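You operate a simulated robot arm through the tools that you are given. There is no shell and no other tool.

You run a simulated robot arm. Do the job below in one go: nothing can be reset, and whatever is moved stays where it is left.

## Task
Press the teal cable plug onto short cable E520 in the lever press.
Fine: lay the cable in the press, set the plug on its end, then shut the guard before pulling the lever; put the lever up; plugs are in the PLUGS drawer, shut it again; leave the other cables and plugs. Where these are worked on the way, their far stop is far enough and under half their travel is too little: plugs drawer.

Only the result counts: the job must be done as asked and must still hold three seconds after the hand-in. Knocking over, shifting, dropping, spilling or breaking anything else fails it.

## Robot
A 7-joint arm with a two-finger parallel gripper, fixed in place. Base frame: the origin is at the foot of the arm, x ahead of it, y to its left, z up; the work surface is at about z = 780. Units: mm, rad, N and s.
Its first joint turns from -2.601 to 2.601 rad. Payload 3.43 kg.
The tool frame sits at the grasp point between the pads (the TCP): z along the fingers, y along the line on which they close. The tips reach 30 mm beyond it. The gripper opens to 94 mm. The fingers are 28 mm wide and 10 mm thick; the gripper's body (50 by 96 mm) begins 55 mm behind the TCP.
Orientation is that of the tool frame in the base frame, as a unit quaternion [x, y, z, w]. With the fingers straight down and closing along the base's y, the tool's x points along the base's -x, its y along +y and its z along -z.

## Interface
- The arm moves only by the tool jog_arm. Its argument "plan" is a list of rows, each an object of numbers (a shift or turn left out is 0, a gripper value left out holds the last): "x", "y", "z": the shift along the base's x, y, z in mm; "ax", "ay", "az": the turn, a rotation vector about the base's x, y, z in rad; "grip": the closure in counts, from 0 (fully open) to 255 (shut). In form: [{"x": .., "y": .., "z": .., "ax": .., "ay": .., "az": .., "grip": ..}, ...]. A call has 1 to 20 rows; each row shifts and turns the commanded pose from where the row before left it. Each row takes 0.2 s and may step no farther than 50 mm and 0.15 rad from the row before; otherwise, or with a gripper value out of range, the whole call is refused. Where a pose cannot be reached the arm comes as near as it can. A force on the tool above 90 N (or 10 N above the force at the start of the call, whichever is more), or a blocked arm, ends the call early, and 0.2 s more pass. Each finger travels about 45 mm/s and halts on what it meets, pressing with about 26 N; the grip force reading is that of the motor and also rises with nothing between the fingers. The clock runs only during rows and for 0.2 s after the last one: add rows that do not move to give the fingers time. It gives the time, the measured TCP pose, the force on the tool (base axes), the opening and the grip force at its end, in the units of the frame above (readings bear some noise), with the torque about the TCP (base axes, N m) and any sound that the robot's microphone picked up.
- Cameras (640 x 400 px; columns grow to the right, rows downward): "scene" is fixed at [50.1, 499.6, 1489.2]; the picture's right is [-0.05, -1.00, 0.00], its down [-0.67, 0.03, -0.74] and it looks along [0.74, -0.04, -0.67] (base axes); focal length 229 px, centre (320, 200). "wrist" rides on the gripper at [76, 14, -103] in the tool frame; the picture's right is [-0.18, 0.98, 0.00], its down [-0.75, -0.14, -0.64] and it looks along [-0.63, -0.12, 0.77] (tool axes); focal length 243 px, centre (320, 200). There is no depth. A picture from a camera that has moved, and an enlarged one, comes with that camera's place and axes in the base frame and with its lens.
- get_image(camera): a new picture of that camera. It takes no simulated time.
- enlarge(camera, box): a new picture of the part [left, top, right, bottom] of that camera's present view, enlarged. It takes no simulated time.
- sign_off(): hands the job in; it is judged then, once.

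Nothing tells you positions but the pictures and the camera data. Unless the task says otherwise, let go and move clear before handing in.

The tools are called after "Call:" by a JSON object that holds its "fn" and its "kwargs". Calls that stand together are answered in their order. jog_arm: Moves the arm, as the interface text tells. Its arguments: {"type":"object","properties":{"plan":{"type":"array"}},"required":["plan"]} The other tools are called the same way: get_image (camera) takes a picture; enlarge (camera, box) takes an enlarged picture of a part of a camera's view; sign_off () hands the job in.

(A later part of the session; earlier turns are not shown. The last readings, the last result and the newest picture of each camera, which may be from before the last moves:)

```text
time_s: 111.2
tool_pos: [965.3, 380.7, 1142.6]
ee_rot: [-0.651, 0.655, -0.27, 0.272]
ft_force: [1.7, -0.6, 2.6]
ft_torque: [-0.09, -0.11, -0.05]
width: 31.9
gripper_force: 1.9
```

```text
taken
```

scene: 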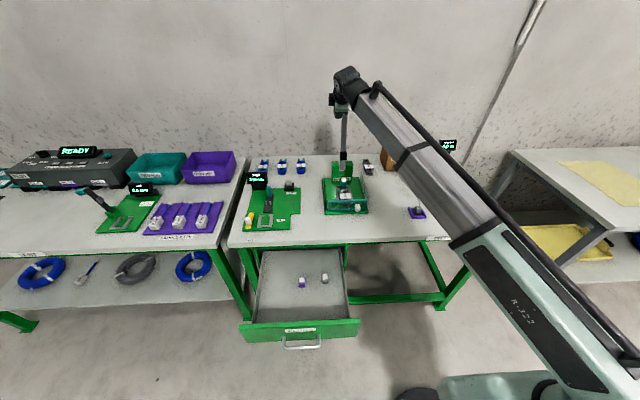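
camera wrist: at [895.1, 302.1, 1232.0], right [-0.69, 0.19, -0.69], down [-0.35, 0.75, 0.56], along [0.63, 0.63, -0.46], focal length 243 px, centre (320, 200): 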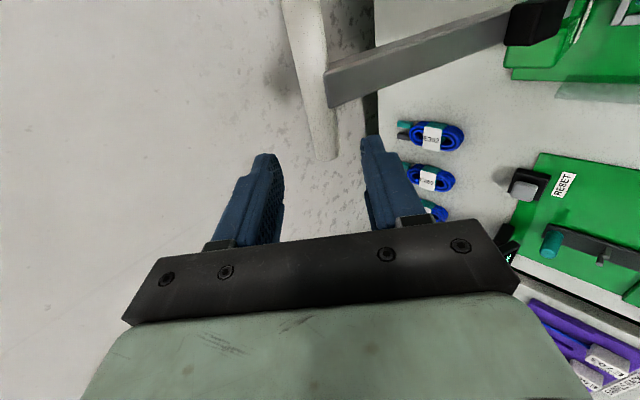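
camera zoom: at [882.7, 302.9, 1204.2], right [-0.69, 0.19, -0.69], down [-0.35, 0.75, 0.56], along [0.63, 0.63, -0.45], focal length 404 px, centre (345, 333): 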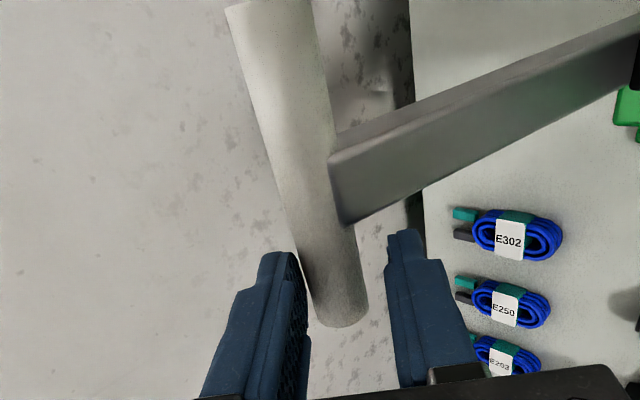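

The lever follows the fingers. Continuing along the arc, keeping the bar deeper between the fingers.

Call:
{"fn": "jog_arm", "kwargs": {"plan": [{"x": -15.5, "z": 0}, {"x": -15.5, "z": 0}, {"x": -13, "z": -0.2}, {"x": -13, "z": -0.2}, {"x": -13, "z": -1.5}, {"x": -12.5, "z": -1.6}, {"x": -12.5, "z": -2.9}, {"x": -12.5, "z": -2.9}, {}]}}

Call:
{"fn": "enlarge", "kwargs": {"camera": "wrist", "box": [180, 0, 430, 240]}}

Call:
{"fn": "get_image", "kwargs": {"camera": "scene"}}

```text
time_s: 113.2
tool_pos: [858.1, 379.7, 1132.5]
ee_rot: [-0.652, 0.656, -0.268, 0.271]
ft_force: [0.6, 0.7, -0.1]
ft_torque: [0.01, 0.01, 0.01]
width: 30.0
gripper_force: 0.4
```

```text
1.67 times, centred on (305, 120) of wrist
camera zoom: at [775.1, 303.1, 1194.4], right [-0.69, 0.19, -0.69], down [-0.35, 0.75, 0.56], along [0.63, 0.63, -0.46], focal length 404 px, centre (345, 333)
```

zoom: 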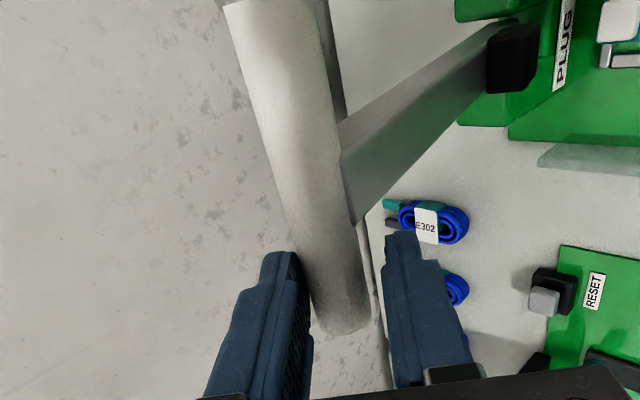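

```text
taken
```

scene: 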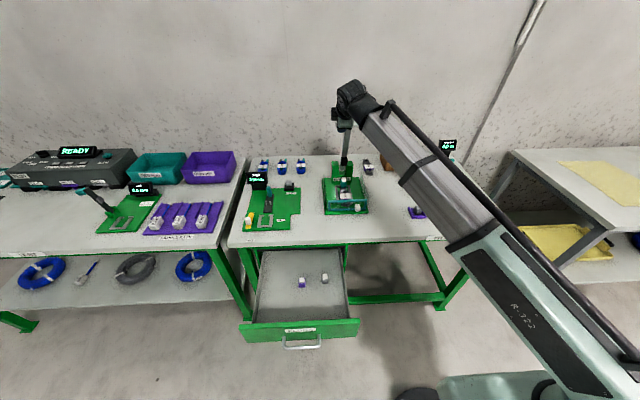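

Tracking the predicted arc closely. Continuing down.

Call:
{"fn": "jog_arm", "kwargs": {"plan": [{"x": -12.2, "z": -4.5}, {"x": -12.1, "z": -4.5}, {"x": -11.7, "z": -5.6}, {"x": -11.6, "z": -5.6}, {"x": -11, "z": -6.7}, {"x": -11, "z": -6.6}, {"x": -10.3, "z": -7.7}, {"x": -10.2, "z": -7.7}, {"x": -9.4, "z": -8.8}, {"x": -9.4, "z": -8.7}, {}]}}

Call:
{"fn": "enlarge", "kwargs": {"camera": "wrist", "box": [180, 0, 430, 240]}}

Call:
{"fn": "get_image", "kwargs": {"camera": "scene"}}

```text
time_s: 115.6
tool_pos: [748.7, 379.3, 1064.5]
ee_rot: [-0.652, 0.655, -0.269, 0.272]
ft_force: [0.7, 0.5, -0.1]
ft_torque: [-0.01, 0.01, -0.05]
width: 30.0
gripper_force: 0.0
```

```text
1.67 times, centred on (305, 120) of wrist
camera zoom: at [666.6, 303.3, 1127.2], right [-0.69, 0.19, -0.69], down [-0.35, 0.75, 0.56], along [0.63, 0.63, -0.46], focal length 404 px, centre (345, 333)
```

zoom: 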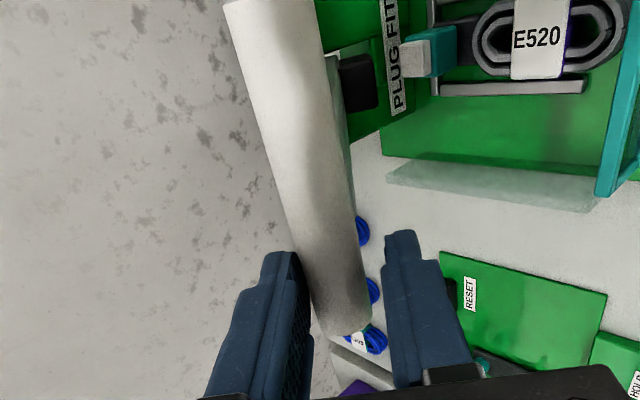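

```text
taken
```

scene: 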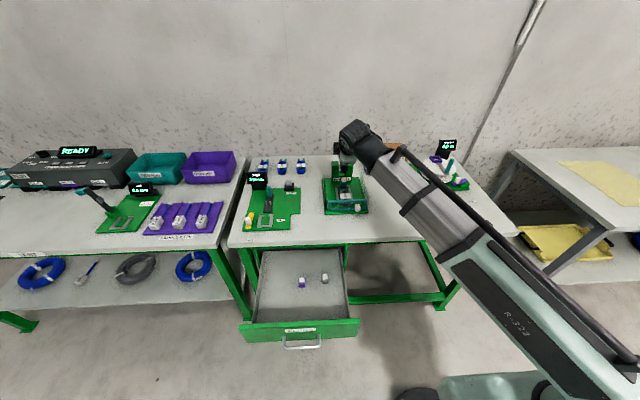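

Lever at about 46° forward; the plug and cable stay in place under it. Continuing to about 70°.

Call:
{"fn": "jog_arm", "kwargs": {"plan": [{"x": -8.5, "z": -9.7}, {"x": -8.4, "z": -9.7}, {"x": -7.4, "z": -10.6}, {"x": -7.3, "z": -10.5}, {"x": -6.3, "z": -11.2}, {"x": -6.2, "z": -11.2}, {"x": -5, "z": -11.9}, {"x": -5, "z": -11.8}, {}]}}

Call:
{"fn": "enlarge", "kwargs": {"camera": "wrist", "box": [180, 0, 480, 240]}}

Call:
{"fn": "enlarge", "kwargs": {"camera": "scene", "box": [310, 130, 400, 240]}}

```text
time_s: 117.6
tool_pos: [696.6, 378.8, 979.2]
ee_rot: [-0.651, 0.655, -0.269, 0.272]
ft_force: [0.5, -0.5, 0.1]
ft_torque: [-0.05, 0.01, 0.01]
width: 30.2
gripper_force: 0.7
```

```text
1.67 times, centred on (330, 120) of wrist
camera zoom: at [612.7, 302.1, 1040.5], right [-0.69, 0.19, -0.69], down [-0.35, 0.75, 0.56], along [0.63, 0.63, -0.46], focal length 404 px, centre (303, 333)
```

zoom: 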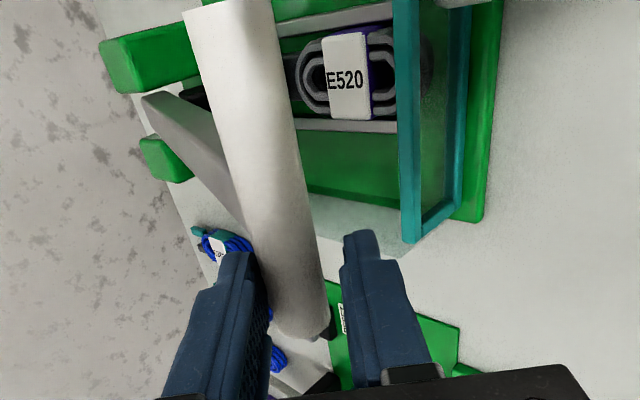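

```text
3.64 times, centred on (355, 185) of scene
camera zoom: at [50.1, 499.6, 1489.2], right [-0.05, -1.0, 0.0], down [-0.67, 0.03, -0.74], along [0.74, -0.04, -0.67], focal length 834 px, centre (193, 254)
```

zoom: 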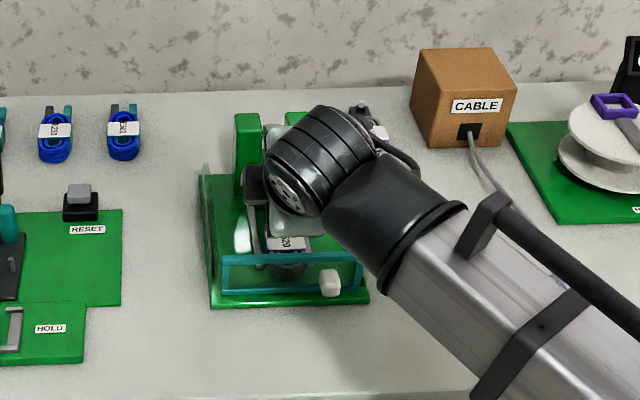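

Lever at about 70°. Now in smaller steps, watching for the hammer meeting the plug.

Call:
{"fn": "jog_arm", "kwargs": {"plan": [{"x": -4, "z": -8.2}, {"x": -2, "z": -8.2}, {"x": -2, "z": -8.2}, {}]}}

Call:
{"fn": "enlarge", "kwargs": {"camera": "wrist", "box": [180, 0, 480, 240]}}

```text
time_s: 118.6
tool_pos: [687.5, 378.7, 954.1]
ee_rot: [-0.652, 0.655, -0.269, 0.272]
ft_force: [0.4, -0.6, 1.2]
ft_torque: [-0.03, -0.04, 0.0]
width: 30.2
gripper_force: 0.1
```

```text
1.67 times, centred on (330, 120) of wrist
camera zoom: at [604.9, 302.4, 1016.3], right [-0.69, 0.19, -0.69], down [-0.35, 0.75, 0.56], along [0.63, 0.63, -0.46], focal length 404 px, centre (303, 333)
```

zoom: 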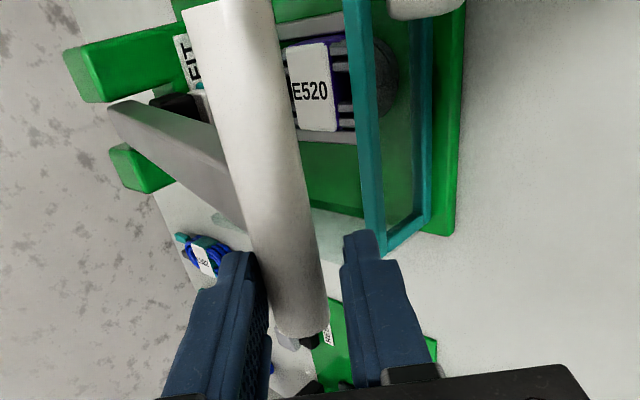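

Call:
{"fn": "jog_arm", "kwargs": {"plan": [{"x": -1.8, "z": -8.4}, {"x": -1.6, "z": -8.4}, {"x": -1.5, "z": -8.4}, {}]}}

Call:
{"fn": "enlarge", "kwargs": {"camera": "wrist", "box": [180, 0, 480, 240]}}

Call:
{"fn": "enlarge", "kwargs": {"camera": "scene", "box": [310, 130, 400, 240]}}

```text
time_s: 119.6
tool_pos: [683.5, 378.6, 928.3]
ee_rot: [-0.652, 0.655, -0.268, 0.271]
ft_force: [-0.3, -0.2, 0.1]
ft_torque: [0.0, -0.02, 0.04]
width: 29.9
gripper_force: 0.1
```

```text
1.67 times, centred on (330, 120) of wrist
camera zoom: at [600.3, 302.6, 990.3], right [-0.7, 0.19, -0.69], down [-0.35, 0.75, 0.56], along [0.63, 0.63, -0.46], focal length 404 px, centre (303, 333)
```

zoom: 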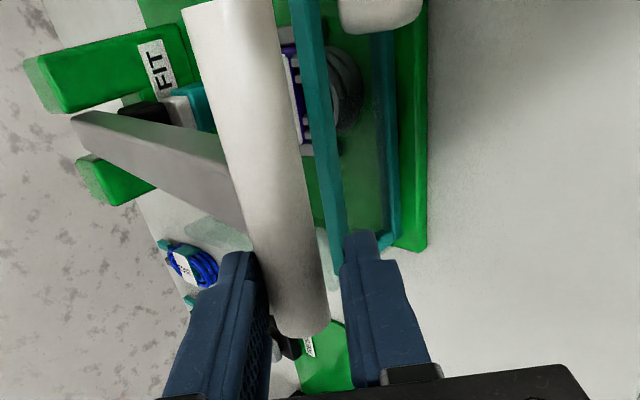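

```text
3.64 times, centred on (355, 185) of scene
camera zoom: at [50.1, 499.6, 1489.2], right [-0.05, -1.0, 0.0], down [-0.67, 0.03, -0.74], along [0.74, -0.04, -0.67], focal length 834 px, centre (193, 254)
```

zoom: 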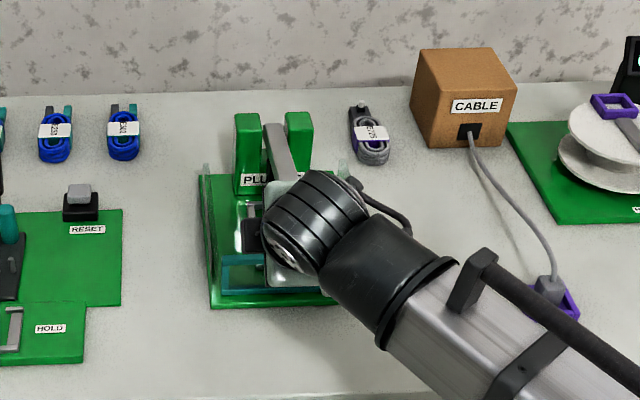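

The hammer is close to the plug's white cap now. I'll look at it closely.

Call:
{"fn": "enlarge", "kwargs": {"camera": "wrist", "box": [200, 10, 330, 120]}}

```text
3.64 times, centred on (265, 65) of wrist
camera zoom: at [600.3, 302.6, 990.3], right [-0.7, 0.19, -0.69], down [-0.35, 0.75, 0.56], along [0.63, 0.63, -0.46], focal length 882 px, centre (520, 691)
```

zoom: 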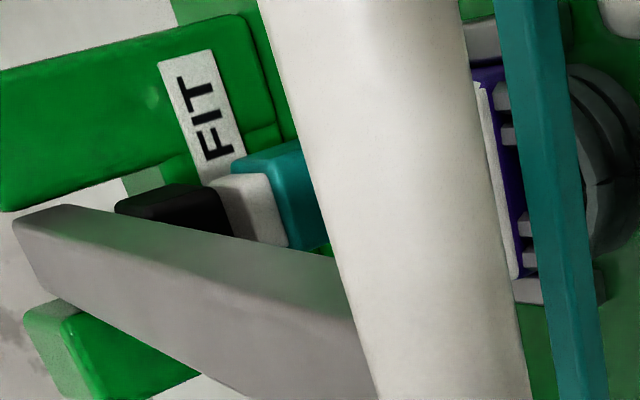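

The hammer is right at the cap. Pressing on in small steps and watching the force.

Call:
{"fn": "jog_arm", "kwargs": {"plan": [{"x": -0.4, "z": -4}, {}, {"x": -0.4, "z": -4}, {}]}}

Call:
{"fn": "enlarge", "kwargs": {"camera": "wrist", "box": [200, 10, 330, 120]}}

```text
time_s: 120.6
tool_pos: [683.0, 378.6, 920.2]
ee_rot: [-0.651, 0.655, -0.269, 0.272]
ft_force: [0.8, 1.1, 0.8]
ft_torque: [-0.03, -0.04, 0.02]
width: 30.8
gripper_force: 0.7
```

```text
3.64 times, centred on (265, 65) of wrist
camera zoom: at [599.4, 302.0, 982.4], right [-0.69, 0.19, -0.69], down [-0.35, 0.75, 0.56], along [0.63, 0.63, -0.46], focal length 882 px, centre (520, 691)
```

zoom: 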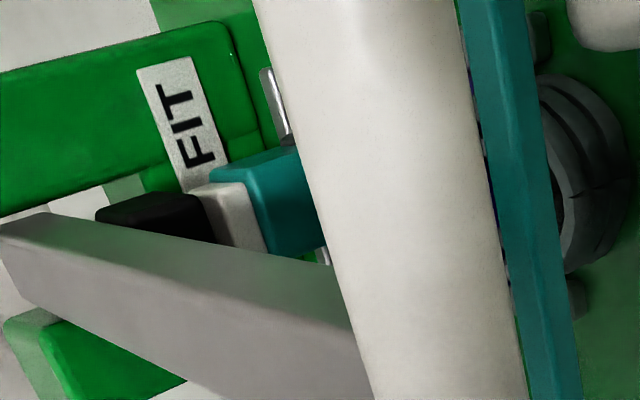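

Call:
{"fn": "jog_arm", "kwargs": {"plan": [{"z": -3}, {}, {"z": -3}, {}]}}

Call:
{"fn": "enlarge", "kwargs": {"camera": "wrist", "box": [200, 10, 330, 120]}}

```text
time_s: 121.6
tool_pos: [682.8, 379.2, 914.4]
ee_rot: [-0.651, 0.656, -0.269, 0.272]
ft_force: [0.0, 0.0, 1.4]
ft_torque: [0.02, 0.03, -0.02]
width: 30.2
gripper_force: 0.1
```

```text
3.64 times, centred on (265, 65) of wrist
camera zoom: at [599.6, 302.1, 976.3], right [-0.69, 0.19, -0.69], down [-0.35, 0.75, 0.56], along [0.63, 0.63, -0.46], focal length 882 px, centre (520, 691)
```

zoom: 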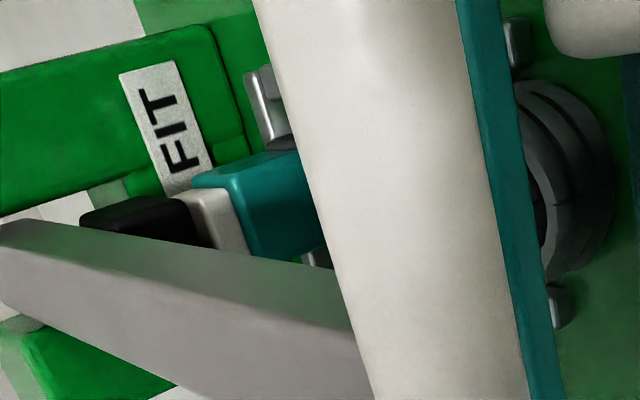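

Call:
{"fn": "jog_arm", "kwargs": {"plan": [{"z": -3}, {}, {"z": -3}, {}]}}

Call:
{"fn": "enlarge", "kwargs": {"camera": "wrist", "box": [200, 10, 330, 120]}}

```text
time_s: 122.6
tool_pos: [681.8, 379.5, 908.4]
ee_rot: [-0.652, 0.655, -0.269, 0.271]
ft_force: [-0.2, 0.5, 0.2]
ft_torque: [0.01, 0.0, 0.02]
width: 30.0
gripper_force: 0.0
```

```text
3.64 times, centred on (265, 65) of wrist
camera zoom: at [599.2, 302.4, 970.2], right [-0.69, 0.19, -0.69], down [-0.35, 0.75, 0.56], along [0.63, 0.63, -0.46], focal length 882 px, centre (520, 691)
```

zoom: 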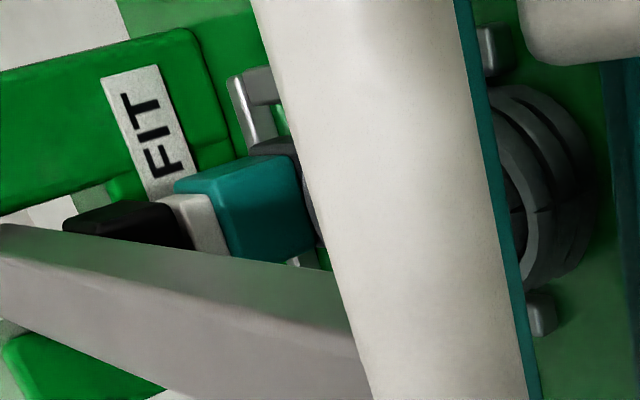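

Call:
{"fn": "jog_arm", "kwargs": {"plan": [{"z": -3}, {}, {"z": -3}, {}]}}

Call:
{"fn": "enlarge", "kwargs": {"camera": "wrist", "box": [200, 10, 330, 120]}}

```text
time_s: 123.6
tool_pos: [682.7, 380.0, 902.3]
ee_rot: [-0.651, 0.656, -0.27, 0.272]
ft_force: [1.0, -0.5, 1.7]
ft_torque: [0.01, -0.02, -0.02]
width: 30.1
gripper_force: 0.4
```

```text
3.64 times, centred on (265, 65) of wrist
camera zoom: at [599.7, 302.6, 964.4], right [-0.69, 0.19, -0.69], down [-0.35, 0.75, 0.56], along [0.63, 0.63, -0.46], focal length 882 px, centre (520, 691)
```

zoom: 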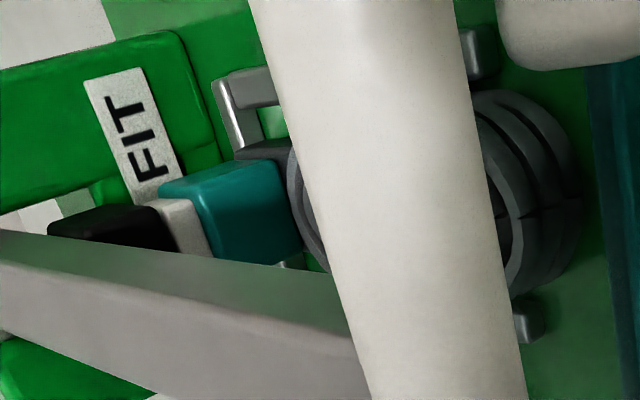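

Call:
{"fn": "jog_arm", "kwargs": {"plan": [{"z": -3}, {}, {"z": -3}, {}]}}

Call:
{"fn": "enlarge", "kwargs": {"camera": "wrist", "box": [200, 10, 330, 120]}}

Call:
{"fn": "get_image", "kwargs": {"camera": "wrist"}}

```text
time_s: 124.6
tool_pos: [682.0, 379.6, 897.6]
ee_rot: [-0.651, 0.655, -0.27, 0.272]
ft_force: [3.1, 0.0, 1.8]
ft_torque: [-0.02, -0.04, 0.07]
width: 31.6
gripper_force: 1.8
```

```text
3.64 times, centred on (265, 65) of wrist
camera zoom: at [599.6, 302.6, 958.4], right [-0.69, 0.19, -0.69], down [-0.35, 0.75, 0.56], along [0.63, 0.63, -0.45], focal length 882 px, centre (520, 691)
```

zoom: 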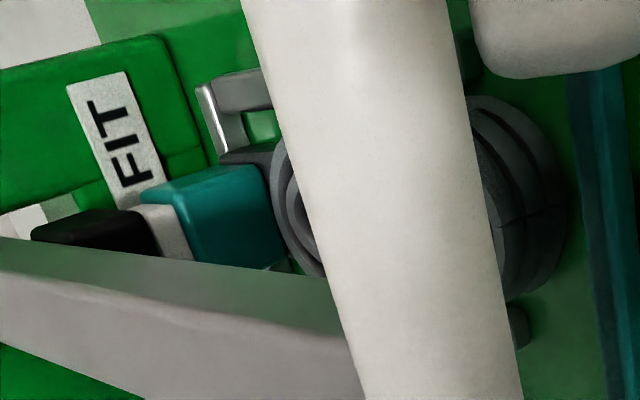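

```text
taken
camera wrist: at [599.6, 302.6, 958.4], right [-0.69, 0.19, -0.69], down [-0.35, 0.75, 0.56], along [0.63, 0.63, -0.45], focal length 243 px, centre (320, 200)
```

wrist: 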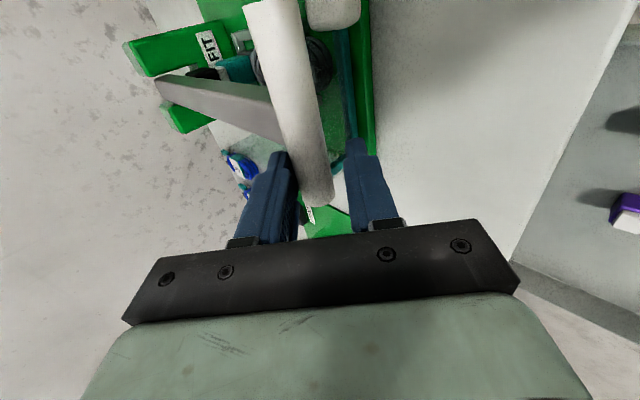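

The hammer is now meeting resistance, and the bar begins to push the upper finger open. I'll close the fingers firmly on the bar and press further.

Call:
{"fn": "jog_arm", "kwargs": {"plan": [{"grip": 255}, {"grip": 255}, {"grip": 255}, {"grip": 255}]}}

Call:
{"fn": "jog_arm", "kwargs": {"plan": [{"z": -2}, {}, {"z": -2}, {}]}}

Call:
{"fn": "enlarge", "kwargs": {"camera": "wrist", "box": [200, 10, 330, 120]}}

```text
time_s: 125.6
tool_pos: [684.4, 379.3, 897.2]
ee_rot: [-0.651, 0.655, -0.271, 0.274]
ft_force: [41.0, -1.7, 13.0]
ft_torque: [-0.47, -0.64, 0.06]
width: 21.6
gripper_force: 45.1
```

```text
time_s: 126.6
tool_pos: [685.5, 378.2, 894.3]
ee_rot: [-0.651, 0.652, -0.273, 0.276]
ft_force: [48.7, 2.0, 32.1]
ft_torque: [-0.73, -1.15, -0.41]
width: 21.4
gripper_force: 45.5
```

```text
3.64 times, centred on (265, 65) of wrist
camera zoom: at [601.5, 302.4, 955.8], right [-0.69, 0.19, -0.7], down [-0.36, 0.75, 0.55], along [0.63, 0.63, -0.45], focal length 882 px, centre (520, 691)
```

zoom: 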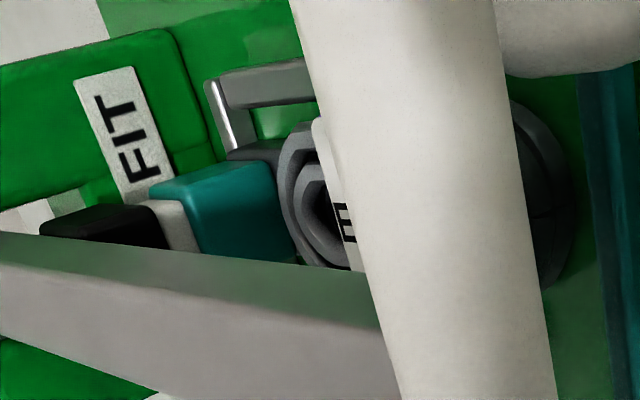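

The grip is firm but the arm is pulling the lever lengthwise. I'll relieve that in x while keeping the downward push.

Call:
{"fn": "jog_arm", "kwargs": {"plan": [{"x": 1.2}, {}, {"x": 0.8, "z": -1.5}, {}]}}

```text
time_s: 127.6
tool_pos: [685.7, 379.2, 893.8]
ee_rot: [-0.651, 0.652, -0.273, 0.276]
ft_force: [23.9, 4.9, 46.9]
ft_torque: [-0.64, -1.3, -0.06]
width: 21.7
gripper_force: 45.4
```

Call:
{"fn": "jog_arm", "kwargs": {"plan": [{"x": 0.6, "z": -1}, {}, {"x": 0.3, "z": -1}, {}]}}

Call:
{"fn": "enlarge", "kwargs": {"camera": "wrist", "box": [200, 10, 330, 120]}}

```text
time_s: 128.6
tool_pos: [686.3, 379.4, 892.5]
ee_rot: [-0.651, 0.652, -0.273, 0.277]
ft_force: [10.1, -1.1, 61.5]
ft_torque: [-0.17, -1.26, 0.21]
width: 21.7
gripper_force: 45.0
```

```text
3.64 times, centred on (265, 65) of wrist
camera zoom: at [602.2, 302.3, 953.1], right [-0.69, 0.19, -0.7], down [-0.36, 0.75, 0.55], along [0.63, 0.63, -0.45], focal length 882 px, centre (520, 691)
```

zoom: 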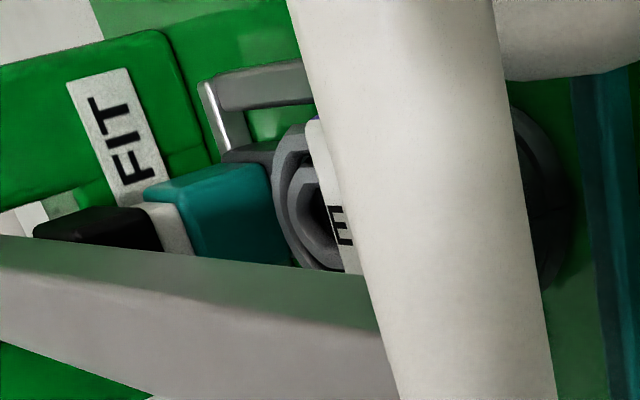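

No click has been reported yet. Pressing a bit harder.

Call:
{"fn": "jog_arm", "kwargs": {"plan": [{"z": -1}, {}, {"z": -0.7}, {}]}}

Call:
{"fn": "enlarge", "kwargs": {"camera": "wrist", "box": [200, 10, 330, 120]}}

```text
time_s: 129.6
tool_pos: [685.4, 379.2, 891.1]
ee_rot: [-0.651, 0.652, -0.274, 0.277]
ft_force: [14.5, -2.5, 67.6]
ft_torque: [-0.22, -1.39, 0.06]
width: 21.4
gripper_force: 44.9
```

```text
3.64 times, centred on (265, 65) of wrist
camera zoom: at [602.5, 302.3, 952.1], right [-0.68, 0.19, -0.71], down [-0.36, 0.75, 0.55], along [0.63, 0.63, -0.45], focal length 882 px, centre (520, 691)
```

zoom: 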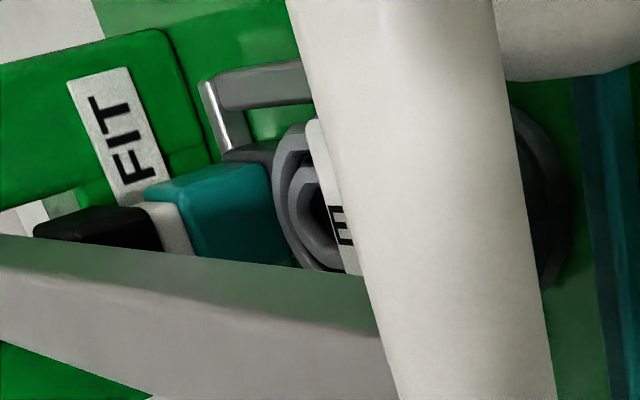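

Call:
{"fn": "jog_arm", "kwargs": {"plan": [{"z": -1}, {}, {"z": -0.8}, {}, {}]}}

Call:
{"fn": "get_image", "kwargs": {"camera": "scene"}}

Call:
{"fn": "enlarge", "kwargs": {"camera": "wrist", "box": [200, 10, 330, 120]}}

```text
time_s: 130.8
tool_pos: [686.2, 379.0, 890.7]
ee_rot: [0.651, -0.65, 0.274, -0.28]
ft_force: [20.4, 1.1, 74.5]
ft_torque: [-0.28, -1.53, -0.04]
width: 21.6
gripper_force: 44.9
```

```text
taken
```

scene: 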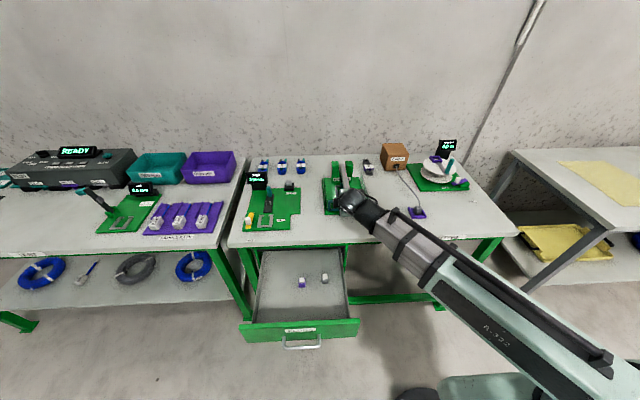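

```text
3.64 times, centred on (265, 65) of wrist
camera zoom: at [603.0, 302.0, 950.8], right [-0.68, 0.19, -0.71], down [-0.37, 0.75, 0.55], along [0.63, 0.64, -0.44], focal length 882 px, centre (520, 691)
```

zoom: 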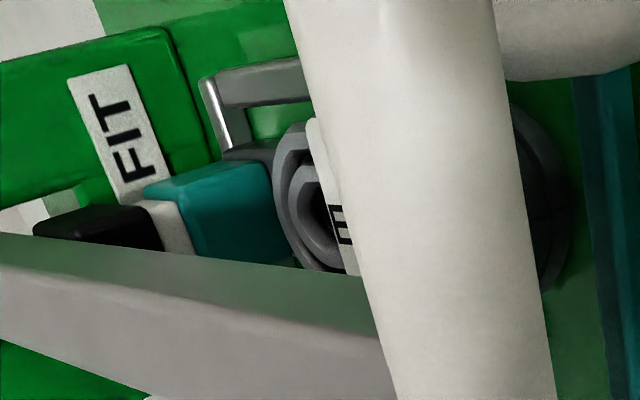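

The lever is firmly at its lower stop with 75 N on the handle and the hammer on the cap. I'll relieve the load, loosen the fingers, and begin raising the lever back along its arc.

Call:
{"fn": "jog_arm", "kwargs": {"plan": [{"z": 2, "x": -0.5}, {"z": 2, "x": -0.5}, {}, {"grip": 174}, {"grip": 174}, {}]}}

Call:
{"fn": "enlarge", "kwargs": {"camera": "wrist", "box": [180, 0, 480, 240]}}

```text
time_s: 132.2
tool_pos: [684.1, 378.2, 889.2]
ee_rot: [-0.652, 0.655, -0.268, 0.271]
ft_force: [4.5, 1.7, 10.1]
ft_torque: [-0.14, -0.28, 0.13]
width: 35.8
gripper_force: 4.7
```

```text
1.67 times, centred on (330, 120) of wrist
camera zoom: at [600.3, 302.6, 951.7], right [-0.7, 0.19, -0.69], down [-0.35, 0.75, 0.56], along [0.63, 0.63, -0.46], focal length 404 px, centre (303, 333)
```

zoom: 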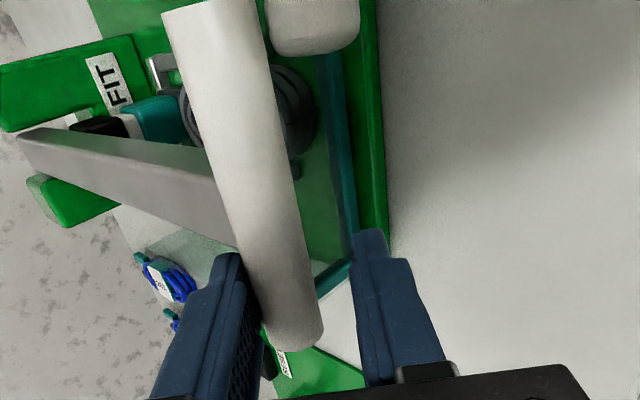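

Call:
{"fn": "jog_arm", "kwargs": {"plan": [{"x": 1, "z": 6}, {"x": 1, "z": 6}, {"x": 0.5, "z": 8}, {"x": 0.7, "z": 9}, {"x": 1, "z": 9}, {"x": 1.2, "z": 9}, {}]}}

Call:
{"fn": "enlarge", "kwargs": {"camera": "wrist", "box": [180, 0, 480, 240]}}

```text
time_s: 133.8
tool_pos: [689.6, 377.6, 937.9]
ee_rot: [-0.652, 0.655, -0.27, 0.272]
ft_force: [-0.4, -0.1, 0.0]
ft_torque: [0.02, 0.03, 0.04]
width: 30.7
gripper_force: 0.8
```

```text
1.67 times, centred on (330, 120) of wrist
camera zoom: at [605.9, 302.4, 999.2], right [-0.69, 0.19, -0.69], down [-0.35, 0.75, 0.56], along [0.63, 0.63, -0.46], focal length 404 px, centre (303, 333)
```

zoom: 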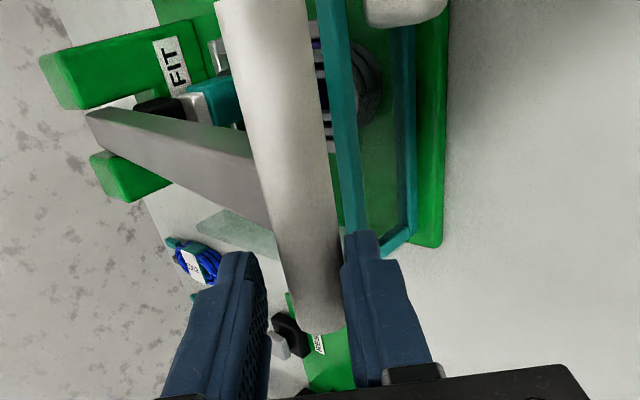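

The lever rises with the lower finger. Continuing up the arc.

Call:
{"fn": "jog_arm", "kwargs": {"plan": [{"x": 2.4, "z": 12.6}, {"x": 2.5, "z": 12.6}, {"x": 3.7, "z": 12.3}, {"x": 3.8, "z": 12.2}, {"x": 5, "z": 11.9}, {"x": 5, "z": 11.8}, {"x": 6.2, "z": 11.2}, {"x": 6.3, "z": 11.2}, {"x": 7.3, "z": 10.6}, {"x": 7.4, "z": 10.5}, {"x": 8.4, "z": 9.7}, {"x": 8.5, "z": 9.7}, {}]}}

Call:
{"fn": "enlarge", "kwargs": {"camera": "wrist", "box": [180, 0, 480, 240]}}

Call:
{"fn": "get_image", "kwargs": {"camera": "scene"}}

```text
time_s: 136.6
tool_pos: [757.3, 378.4, 1073.2]
ee_rot: [-0.651, 0.655, -0.27, 0.272]
ft_force: [0.2, -0.7, 0.8]
ft_torque: [0.02, 0.02, -0.02]
width: 29.9
gripper_force: 0.2
```

```text
1.67 times, centred on (330, 120) of wrist
camera zoom: at [673.9, 302.1, 1135.3], right [-0.69, 0.19, -0.69], down [-0.35, 0.75, 0.56], along [0.63, 0.63, -0.46], focal length 404 px, centre (303, 333)
```

zoom: 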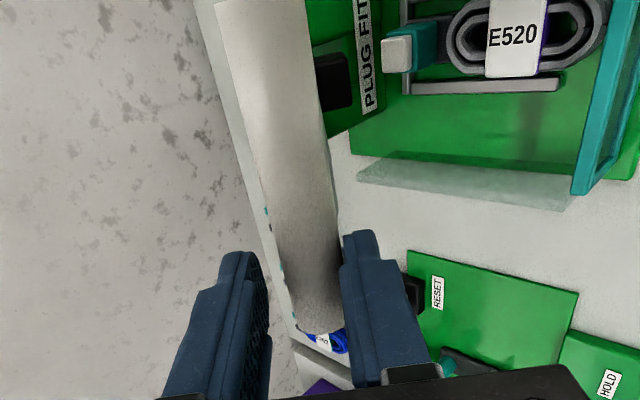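

```text
taken
```

scene: 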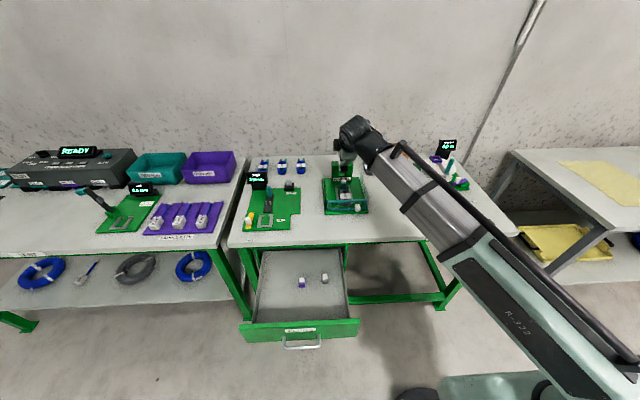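

Call:
{"fn": "enlarge", "kwargs": {"camera": "wrist", "box": [350, 0, 450, 60]}}

Call:
{"fn": "jog_arm", "kwargs": {"plan": [{"x": 9.4, "z": 8.8}, {"x": 9.4, "z": 8.7}, {"x": 10.2, "z": 7.7}, {"x": 10.3, "z": 7.7}, {"x": 11, "z": 6.7}, {"x": 11, "z": 6.6}, {"x": 11.6, "z": 5.4}, {"x": 11.7, "z": 5.4}, {"x": 12.1, "z": 4.2}, {"x": 12.2, "z": 4.2}, {}]}}

Call:
{"fn": "enlarge", "kwargs": {"camera": "wrist", "box": [180, 0, 480, 240]}}

```text
6.40 times, centred on (400, 30) of wrist
camera zoom: at [673.9, 302.1, 1135.3], right [-0.69, 0.19, -0.69], down [-0.35, 0.75, 0.56], along [0.63, 0.63, -0.46], focal length 1553 px, centre (-192, 1288)
```

zoom: 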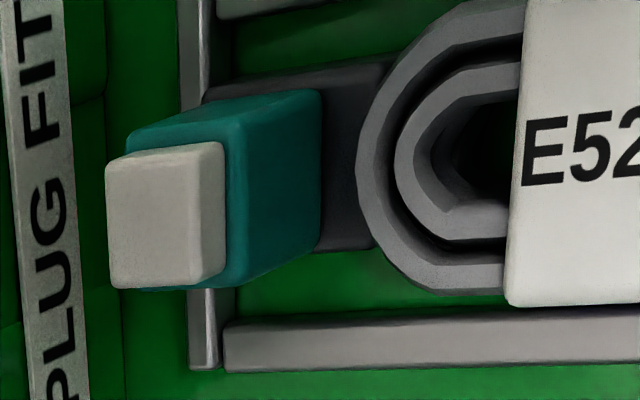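

```text
time_s: 139.0
tool_pos: [865.1, 379.5, 1137.3]
ee_rot: [-0.651, 0.655, -0.27, 0.272]
ft_force: [-0.8, 0.0, 0.2]
ft_torque: [0.01, -0.01, -0.01]
width: 30.3
gripper_force: 0.2
```

```text
1.67 times, centred on (330, 120) of wrist
camera zoom: at [781.1, 303.7, 1200.1], right [-0.69, 0.19, -0.69], down [-0.35, 0.75, 0.56], along [0.63, 0.63, -0.46], focal length 404 px, centre (303, 333)
```

zoom: 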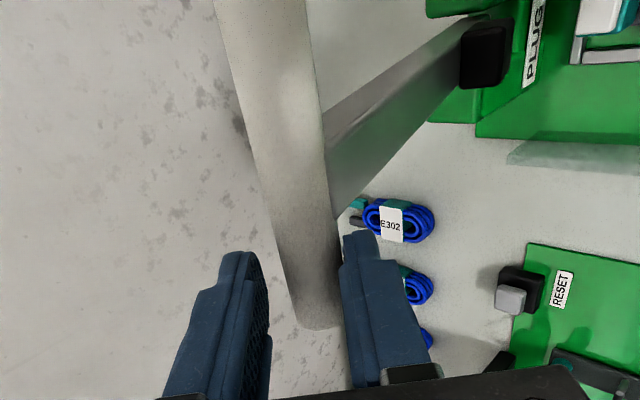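

The plug now sits flush on the cable's block. Continuing to swing the lever back up to its rest.

Call:
{"fn": "jog_arm", "kwargs": {"plan": [{"x": 12.5, "z": 2.9}, {"x": 12.5, "z": 2.9}, {"x": 12.7, "z": 1.6}, {"x": 12.8, "z": 1.5}, {"x": 12.8, "z": 0.2}, {"x": 12.9, "z": 0.2}, {"x": 12.8, "z": -1.1}, {"x": 12.8, "z": -1.1}, {}]}}

Call:
{"fn": "enlarge", "kwargs": {"camera": "wrist", "box": [180, 0, 480, 240]}}

```text
time_s: 141.0
tool_pos: [966.3, 380.2, 1145.9]
ee_rot: [-0.651, 0.655, -0.27, 0.272]
ft_force: [0.8, 0.3, 0.5]
ft_torque: [0.01, 0.02, 0.05]
width: 29.7
gripper_force: 0.1
```

```text
1.67 times, centred on (330, 120) of wrist
camera zoom: at [882.9, 303.5, 1208.1], right [-0.69, 0.19, -0.69], down [-0.35, 0.75, 0.56], along [0.63, 0.63, -0.45], focal length 404 px, centre (303, 333)
```

zoom: 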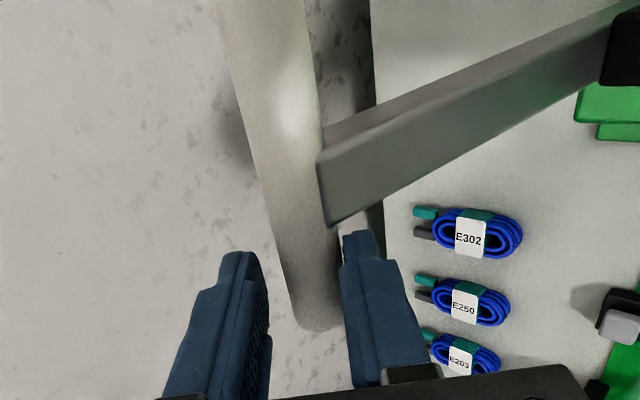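

Call:
{"fn": "jog_arm", "kwargs": {"plan": [{"x": 12.6, "z": -2.4}, {"x": 12.6, "z": -2.5}, {"x": 8, "z": -2.3}, {"x": 7, "z": -2.1}, {"x": 5, "z": -1.6}, {}]}}

Call:
{"fn": "enlarge", "kwargs": {"camera": "wrist", "box": [180, 0, 480, 240]}}

```text
time_s: 142.4
tool_pos: [1011.6, 378.6, 1134.9]
ee_rot: [-0.651, 0.655, -0.269, 0.272]
ft_force: [-0.8, -0.5, 0.5]
ft_torque: [-0.01, 0.01, -0.02]
width: 30.1
gripper_force: 0.1
```

```text
1.67 times, centred on (330, 120) of wrist
camera zoom: at [928.9, 303.0, 1196.9], right [-0.69, 0.19, -0.69], down [-0.35, 0.75, 0.56], along [0.63, 0.63, -0.46], focal length 404 px, centre (303, 333)
```

zoom: 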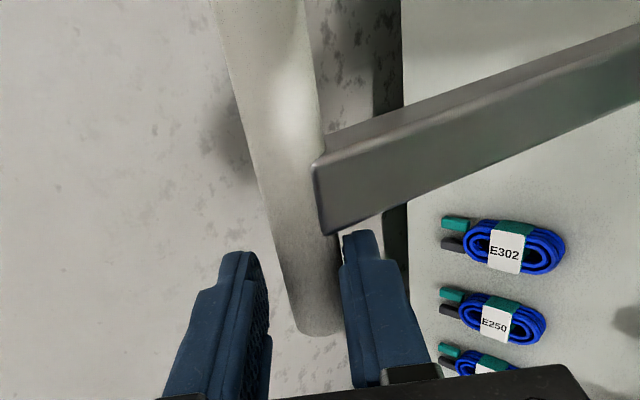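

Nearly at the original position. A few more small pushes to find the upper stop.

Call:
{"fn": "jog_arm", "kwargs": {"plan": [{"x": 3, "z": -1}, {}, {"x": 3, "z": -1}, {}, {"x": 2, "z": -0.7}, {}]}}

Call:
{"fn": "enlarge", "kwargs": {"camera": "wrist", "box": [180, 0, 480, 240]}}

```text
time_s: 143.8
tool_pos: [1018.9, 379.1, 1131.5]
ee_rot: [-0.651, 0.656, -0.268, 0.271]
ft_force: [-7.0, 0.6, -4.0]
ft_torque: [-0.05, 0.16, 0.07]
width: 34.0
gripper_force: 3.2
```

```text
1.67 times, centred on (330, 120) of wrist
camera zoom: at [936.6, 303.1, 1194.0], right [-0.7, 0.19, -0.69], down [-0.35, 0.75, 0.56], along [0.63, 0.63, -0.46], focal length 404 px, centre (303, 333)
```

zoom: 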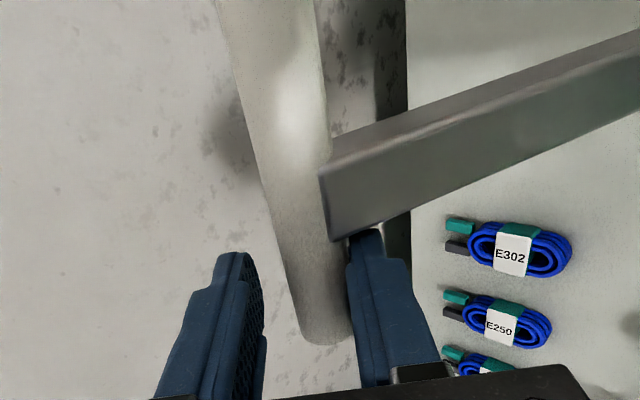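

The lever is up against its stop. I'll open the fingers and back out along the tool axis.

Call:
{"fn": "jog_arm", "kwargs": {"plan": [{"x": -2.5, "z": -1}, {"grip": 110}, {"grip": 110}, {"x": -7, "z": 7}, {"x": -12, "z": 12}, {"x": -14, "z": 14}, {"x": -14, "z": 14}, {"x": -25, "z": 5}, {"x": -30}, {"x": -30}, {"x": -30}, {"x": -30}, {}]}}

Call:
{"fn": "get_image", "kwargs": {"camera": "wrist"}}

Call:
{"fn": "get_image", "kwargs": {"camera": "scene"}}

```text
time_s: 146.6
tool_pos: [824.7, 378.9, 1183.2]
ee_rot: [-0.651, 0.655, -0.27, 0.272]
ft_force: [0.2, 0.0, 0.0]
ft_torque: [-0.01, 0.02, -0.04]
width: 53.6
gripper_force: 0.1
```

```text
taken
camera wrist: at [741.8, 302.7, 1245.6], right [-0.69, 0.19, -0.69], down [-0.35, 0.75, 0.56], along [0.63, 0.63, -0.46], focal length 243 px, centre (320, 200)
```

wrist: 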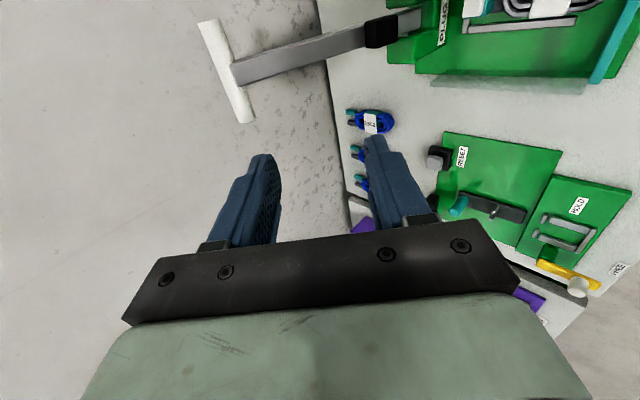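

```text
taken
```

scene: 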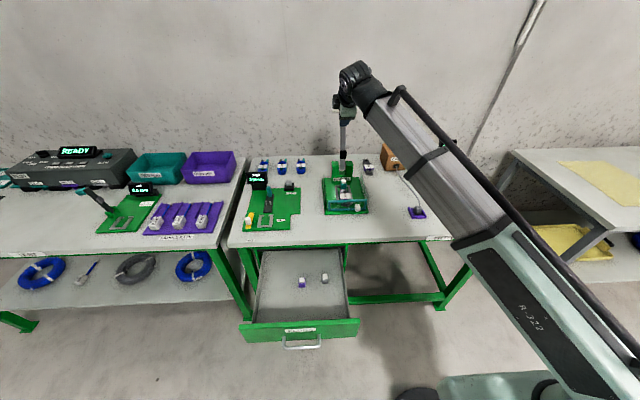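

The lever stays up. I'll check the plug and the press in close-up.

Call:
{"fn": "enlarge", "kwargs": {"camera": "scene", "box": [315, 150, 385, 220]}}

Call:
{"fn": "enlarge", "kwargs": {"camera": "wrist", "box": [420, 0, 620, 90]}}

```text
5.71 times, centred on (350, 185) of scene
camera zoom: at [50.1, 499.6, 1489.2], right [-0.05, -1.0, 0.0], down [-0.67, 0.03, -0.74], along [0.74, -0.04, -0.67], focal length 1311 px, centre (149, 286)
```

zoom: 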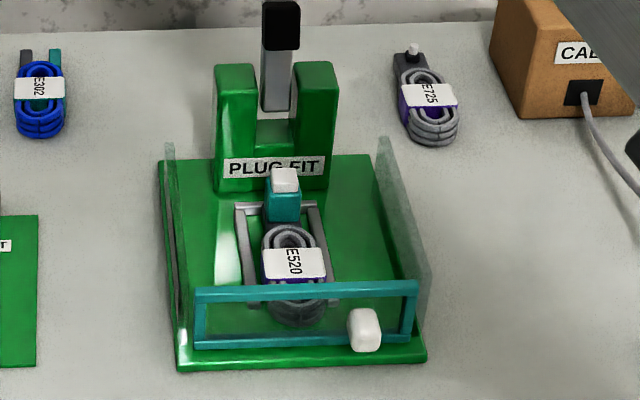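

```text
3.20 times, centred on (520, 45) of wrist
camera zoom: at [741.8, 302.7, 1245.6], right [-0.69, 0.19, -0.69], down [-0.35, 0.75, 0.56], along [0.63, 0.63, -0.46], focal length 776 px, centre (-320, 696)
```

zoom: 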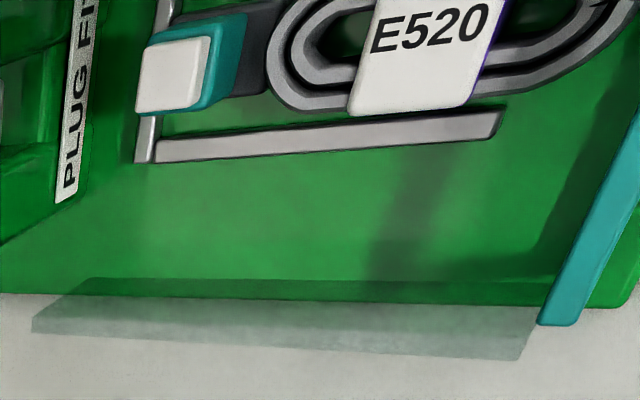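

Compared with before, the plug has moved down by about 8 mm and sits tight on the cable, and the guard and lever are as wanted. Last job: shut the PLUGS drawer. I'll return to the handle the way I left it.

Call:
{"fn": "jog_arm", "kwargs": {"plan": [{"x": -36.9, "y": 10.4, "z": -21.5, "grip": 165}, {"x": -36.9, "y": 10.4, "z": -21.5}, {"x": -36.9, "y": 10.4, "z": -21.5}, {"x": -36.9, "y": 10.4, "z": -21.5}, {"x": -36.9, "y": 10.4, "z": -21.5}, {"x": -36.9, "y": 10.4, "z": -21.5}, {"x": -36.9, "y": 10.4, "z": -21.5}, {"x": -36.9, "y": 10.4, "z": -21.5}, {"x": -36.9, "y": 10.4, "z": -21.5}, {"x": -36.9, "y": 10.4, "z": -21.5}, {"x": -36.9, "y": 10.4, "z": -21.5}, {"x": -36.9, "y": 10.4, "z": -21.5}, {"x": -36.9, "y": 10.4, "z": -21.5}, {"x": -36.9, "y": 10.4, "z": -21.5}, {"x": -36.9, "y": 10.4, "z": -21.5}, {"x": -37.1, "y": 10.4, "z": -21.5}, {}]}}

Call:
{"fn": "get_image", "kwargs": {"camera": "scene"}}

Call:
{"fn": "get_image", "kwargs": {"camera": "wrist"}}

```text
time_s: 150.2
tool_pos: [234.1, 545.1, 839.6]
ee_rot: [-0.651, 0.656, -0.269, 0.272]
ft_force: [0.4, 0.0, 0.1]
ft_torque: [0.01, 0.02, 0.03]
width: 33.3
gripper_force: 0.0
```

```text
taken
```

scene: 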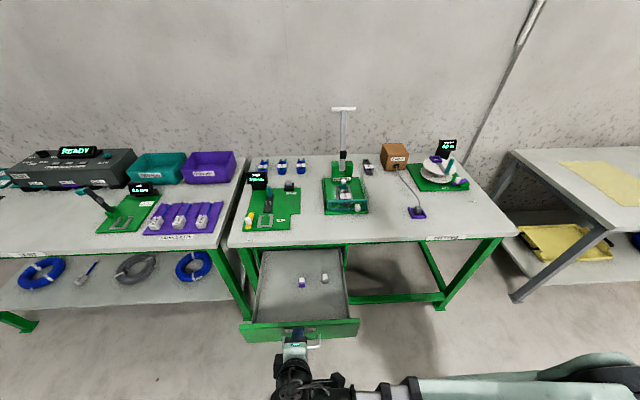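

```text
taken
camera wrist: at [150.9, 469.2, 901.1], right [-0.69, 0.19, -0.69], down [-0.35, 0.75, 0.56], along [0.63, 0.63, -0.45], focal length 243 px, centre (320, 200)
```

wrist: 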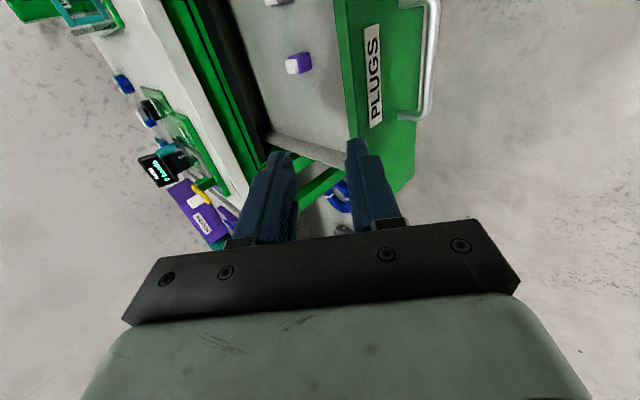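

In place in front of the drawer. I'll lower and check the handle's line before sliding in.

Call:
{"fn": "enlarge", "kwargs": {"camera": "scene", "box": [310, 95, 400, 225]}}

Call:
{"fn": "jog_arm", "kwargs": {"plan": [{"z": -28}, {"z": -28}, {"z": -28}, {"z": -28}, {"z": -28}, {"z": -28}, {}]}}

Call:
{"fn": "enlarge", "kwargs": {"camera": "wrist", "box": [180, 0, 480, 240]}}

```text
3.08 times, centred on (355, 160) of scene
camera zoom: at [50.1, 499.6, 1489.2], right [-0.05, -1.0, 0.0], down [-0.67, 0.03, -0.74], along [0.74, -0.04, -0.67], focal length 706 px, centre (212, 323)
```

zoom: 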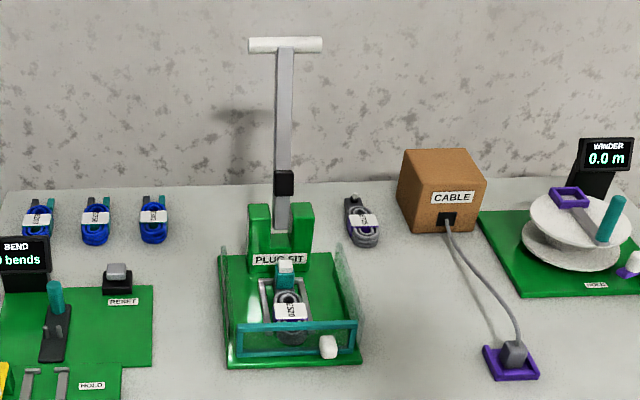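

```text
time_s: 151.8
tool_pos: [235.7, 546.3, 670.8]
ee_rot: [-0.651, 0.656, -0.269, 0.272]
ft_force: [-0.4, -0.6, 0.4]
ft_torque: [-0.01, -0.02, 0.0]
width: 33.4
gripper_force: 0.0
```

```text
1.67 times, centred on (330, 120) of wrist
camera zoom: at [151.7, 470.1, 733.0], right [-0.69, 0.19, -0.69], down [-0.35, 0.75, 0.56], along [0.63, 0.63, -0.46], focal length 404 px, centre (303, 333)
```

zoom: 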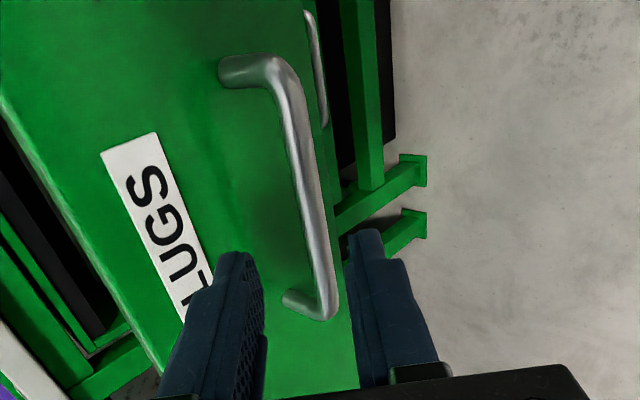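

The handle bar is again in line between the fingers. Sliding in and closing on it.

Call:
{"fn": "jog_arm", "kwargs": {"plan": [{"x": 9.8, "z": -10.3}, {"x": 9.8, "z": -10.3}, {"x": 9.8, "z": -10.3}, {"x": 9.8, "z": -10.3}, {}]}}

Call:
{"fn": "enlarge", "kwargs": {"camera": "wrist", "box": [180, 0, 480, 240]}}

```text
time_s: 153.0
tool_pos: [274.5, 545.8, 629.7]
ee_rot: [-0.651, 0.655, -0.27, 0.271]
ft_force: [0.4, 0.1, 0.2]
ft_torque: [-0.01, -0.01, 0.02]
width: 33.5
gripper_force: 0.0
```

```text
1.67 times, centred on (330, 120) of wrist
camera zoom: at [191.3, 469.2, 690.6], right [-0.69, 0.19, -0.69], down [-0.35, 0.75, 0.56], along [0.63, 0.63, -0.46], focal length 404 px, centre (303, 333)
```

zoom: 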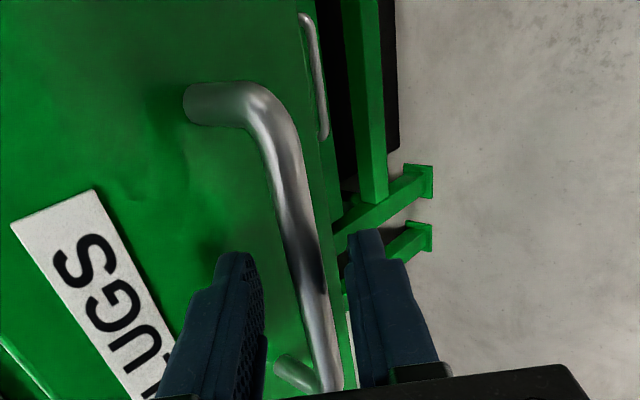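

Call:
{"fn": "jog_arm", "kwargs": {"plan": [{"grip": 240}, {"grip": 240}, {"grip": 240}, {"grip": 240}, {"x": 6}, {"x": 9}, {"x": 12}, {"x": 12}, {"x": 12}, {"x": 12}, {}]}}

Call:
{"fn": "get_image", "kwargs": {"camera": "scene"}}

```text
time_s: 155.4
tool_pos: [336.5, 545.8, 629.4]
ee_rot: [-0.651, 0.657, -0.268, 0.268]
ft_force: [0.0, -13.4, -44.5]
ft_torque: [-1.23, 0.65, 0.6]
width: 11.6
gripper_force: 45.1
```

```text
taken
```

scene: 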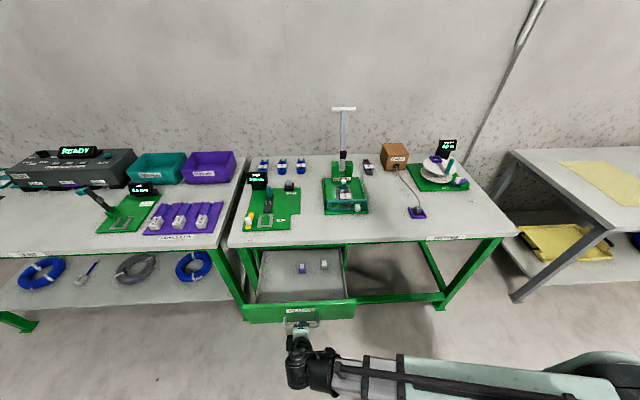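

The drawer is moving in. I'll lower the tool a touch to relieve the vertical force and continue.

Call:
{"fn": "jog_arm", "kwargs": {"plan": [{"z": -0.7, "x": 6}, {"z": -0.6, "x": 10}, {"x": 12}, {"x": 12}, {"x": 12}, {"x": 12}, {"x": 12}, {"x": 12}, {}]}}

Call:
{"fn": "get_image", "kwargs": {"camera": "scene"}}

```text
time_s: 157.4
tool_pos: [426.3, 546.2, 629.3]
ee_rot: [-0.651, 0.655, -0.269, 0.272]
ft_force: [1.1, -9.6, -0.1]
ft_torque: [-1.18, -0.05, 0.65]
width: 11.7
gripper_force: 45.4
```

```text
taken
```

scene: 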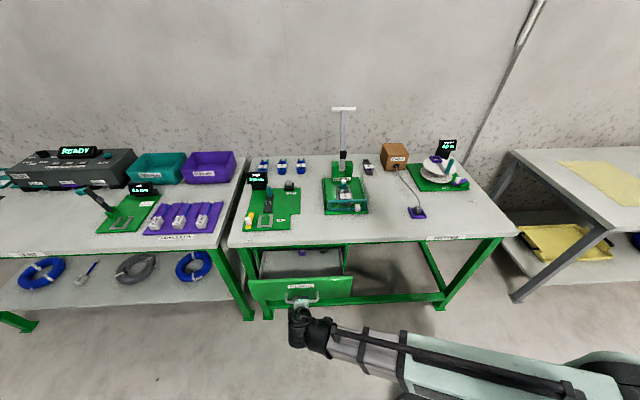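

Call:
{"fn": "jog_arm", "kwargs": {"plan": [{"x": 10}, {"x": 12}, {"x": 12}, {"x": 12}, {"x": 12}, {"x": 12}, {"x": 12}, {"x": 12}, {}]}}

Call:
{"fn": "get_image", "kwargs": {"camera": "scene"}}

```text
time_s: 159.4
tool_pos: [518.6, 545.3, 628.4]
ee_rot: [-0.651, 0.656, -0.269, 0.272]
ft_force: [0.9, -0.8, -5.7]
ft_torque: [-0.83, 0.09, 0.94]
width: 11.9
gripper_force: 45.1
```

```text
taken
```

scene: 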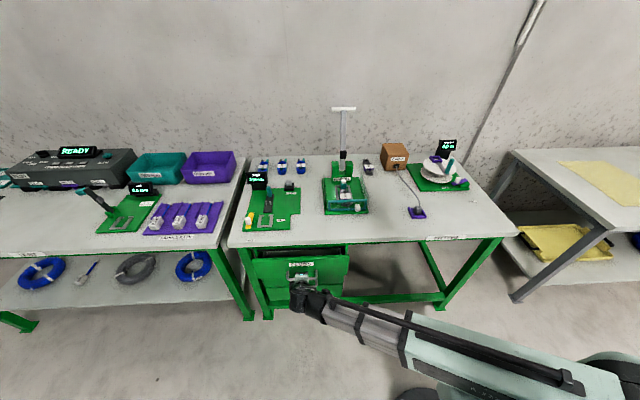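

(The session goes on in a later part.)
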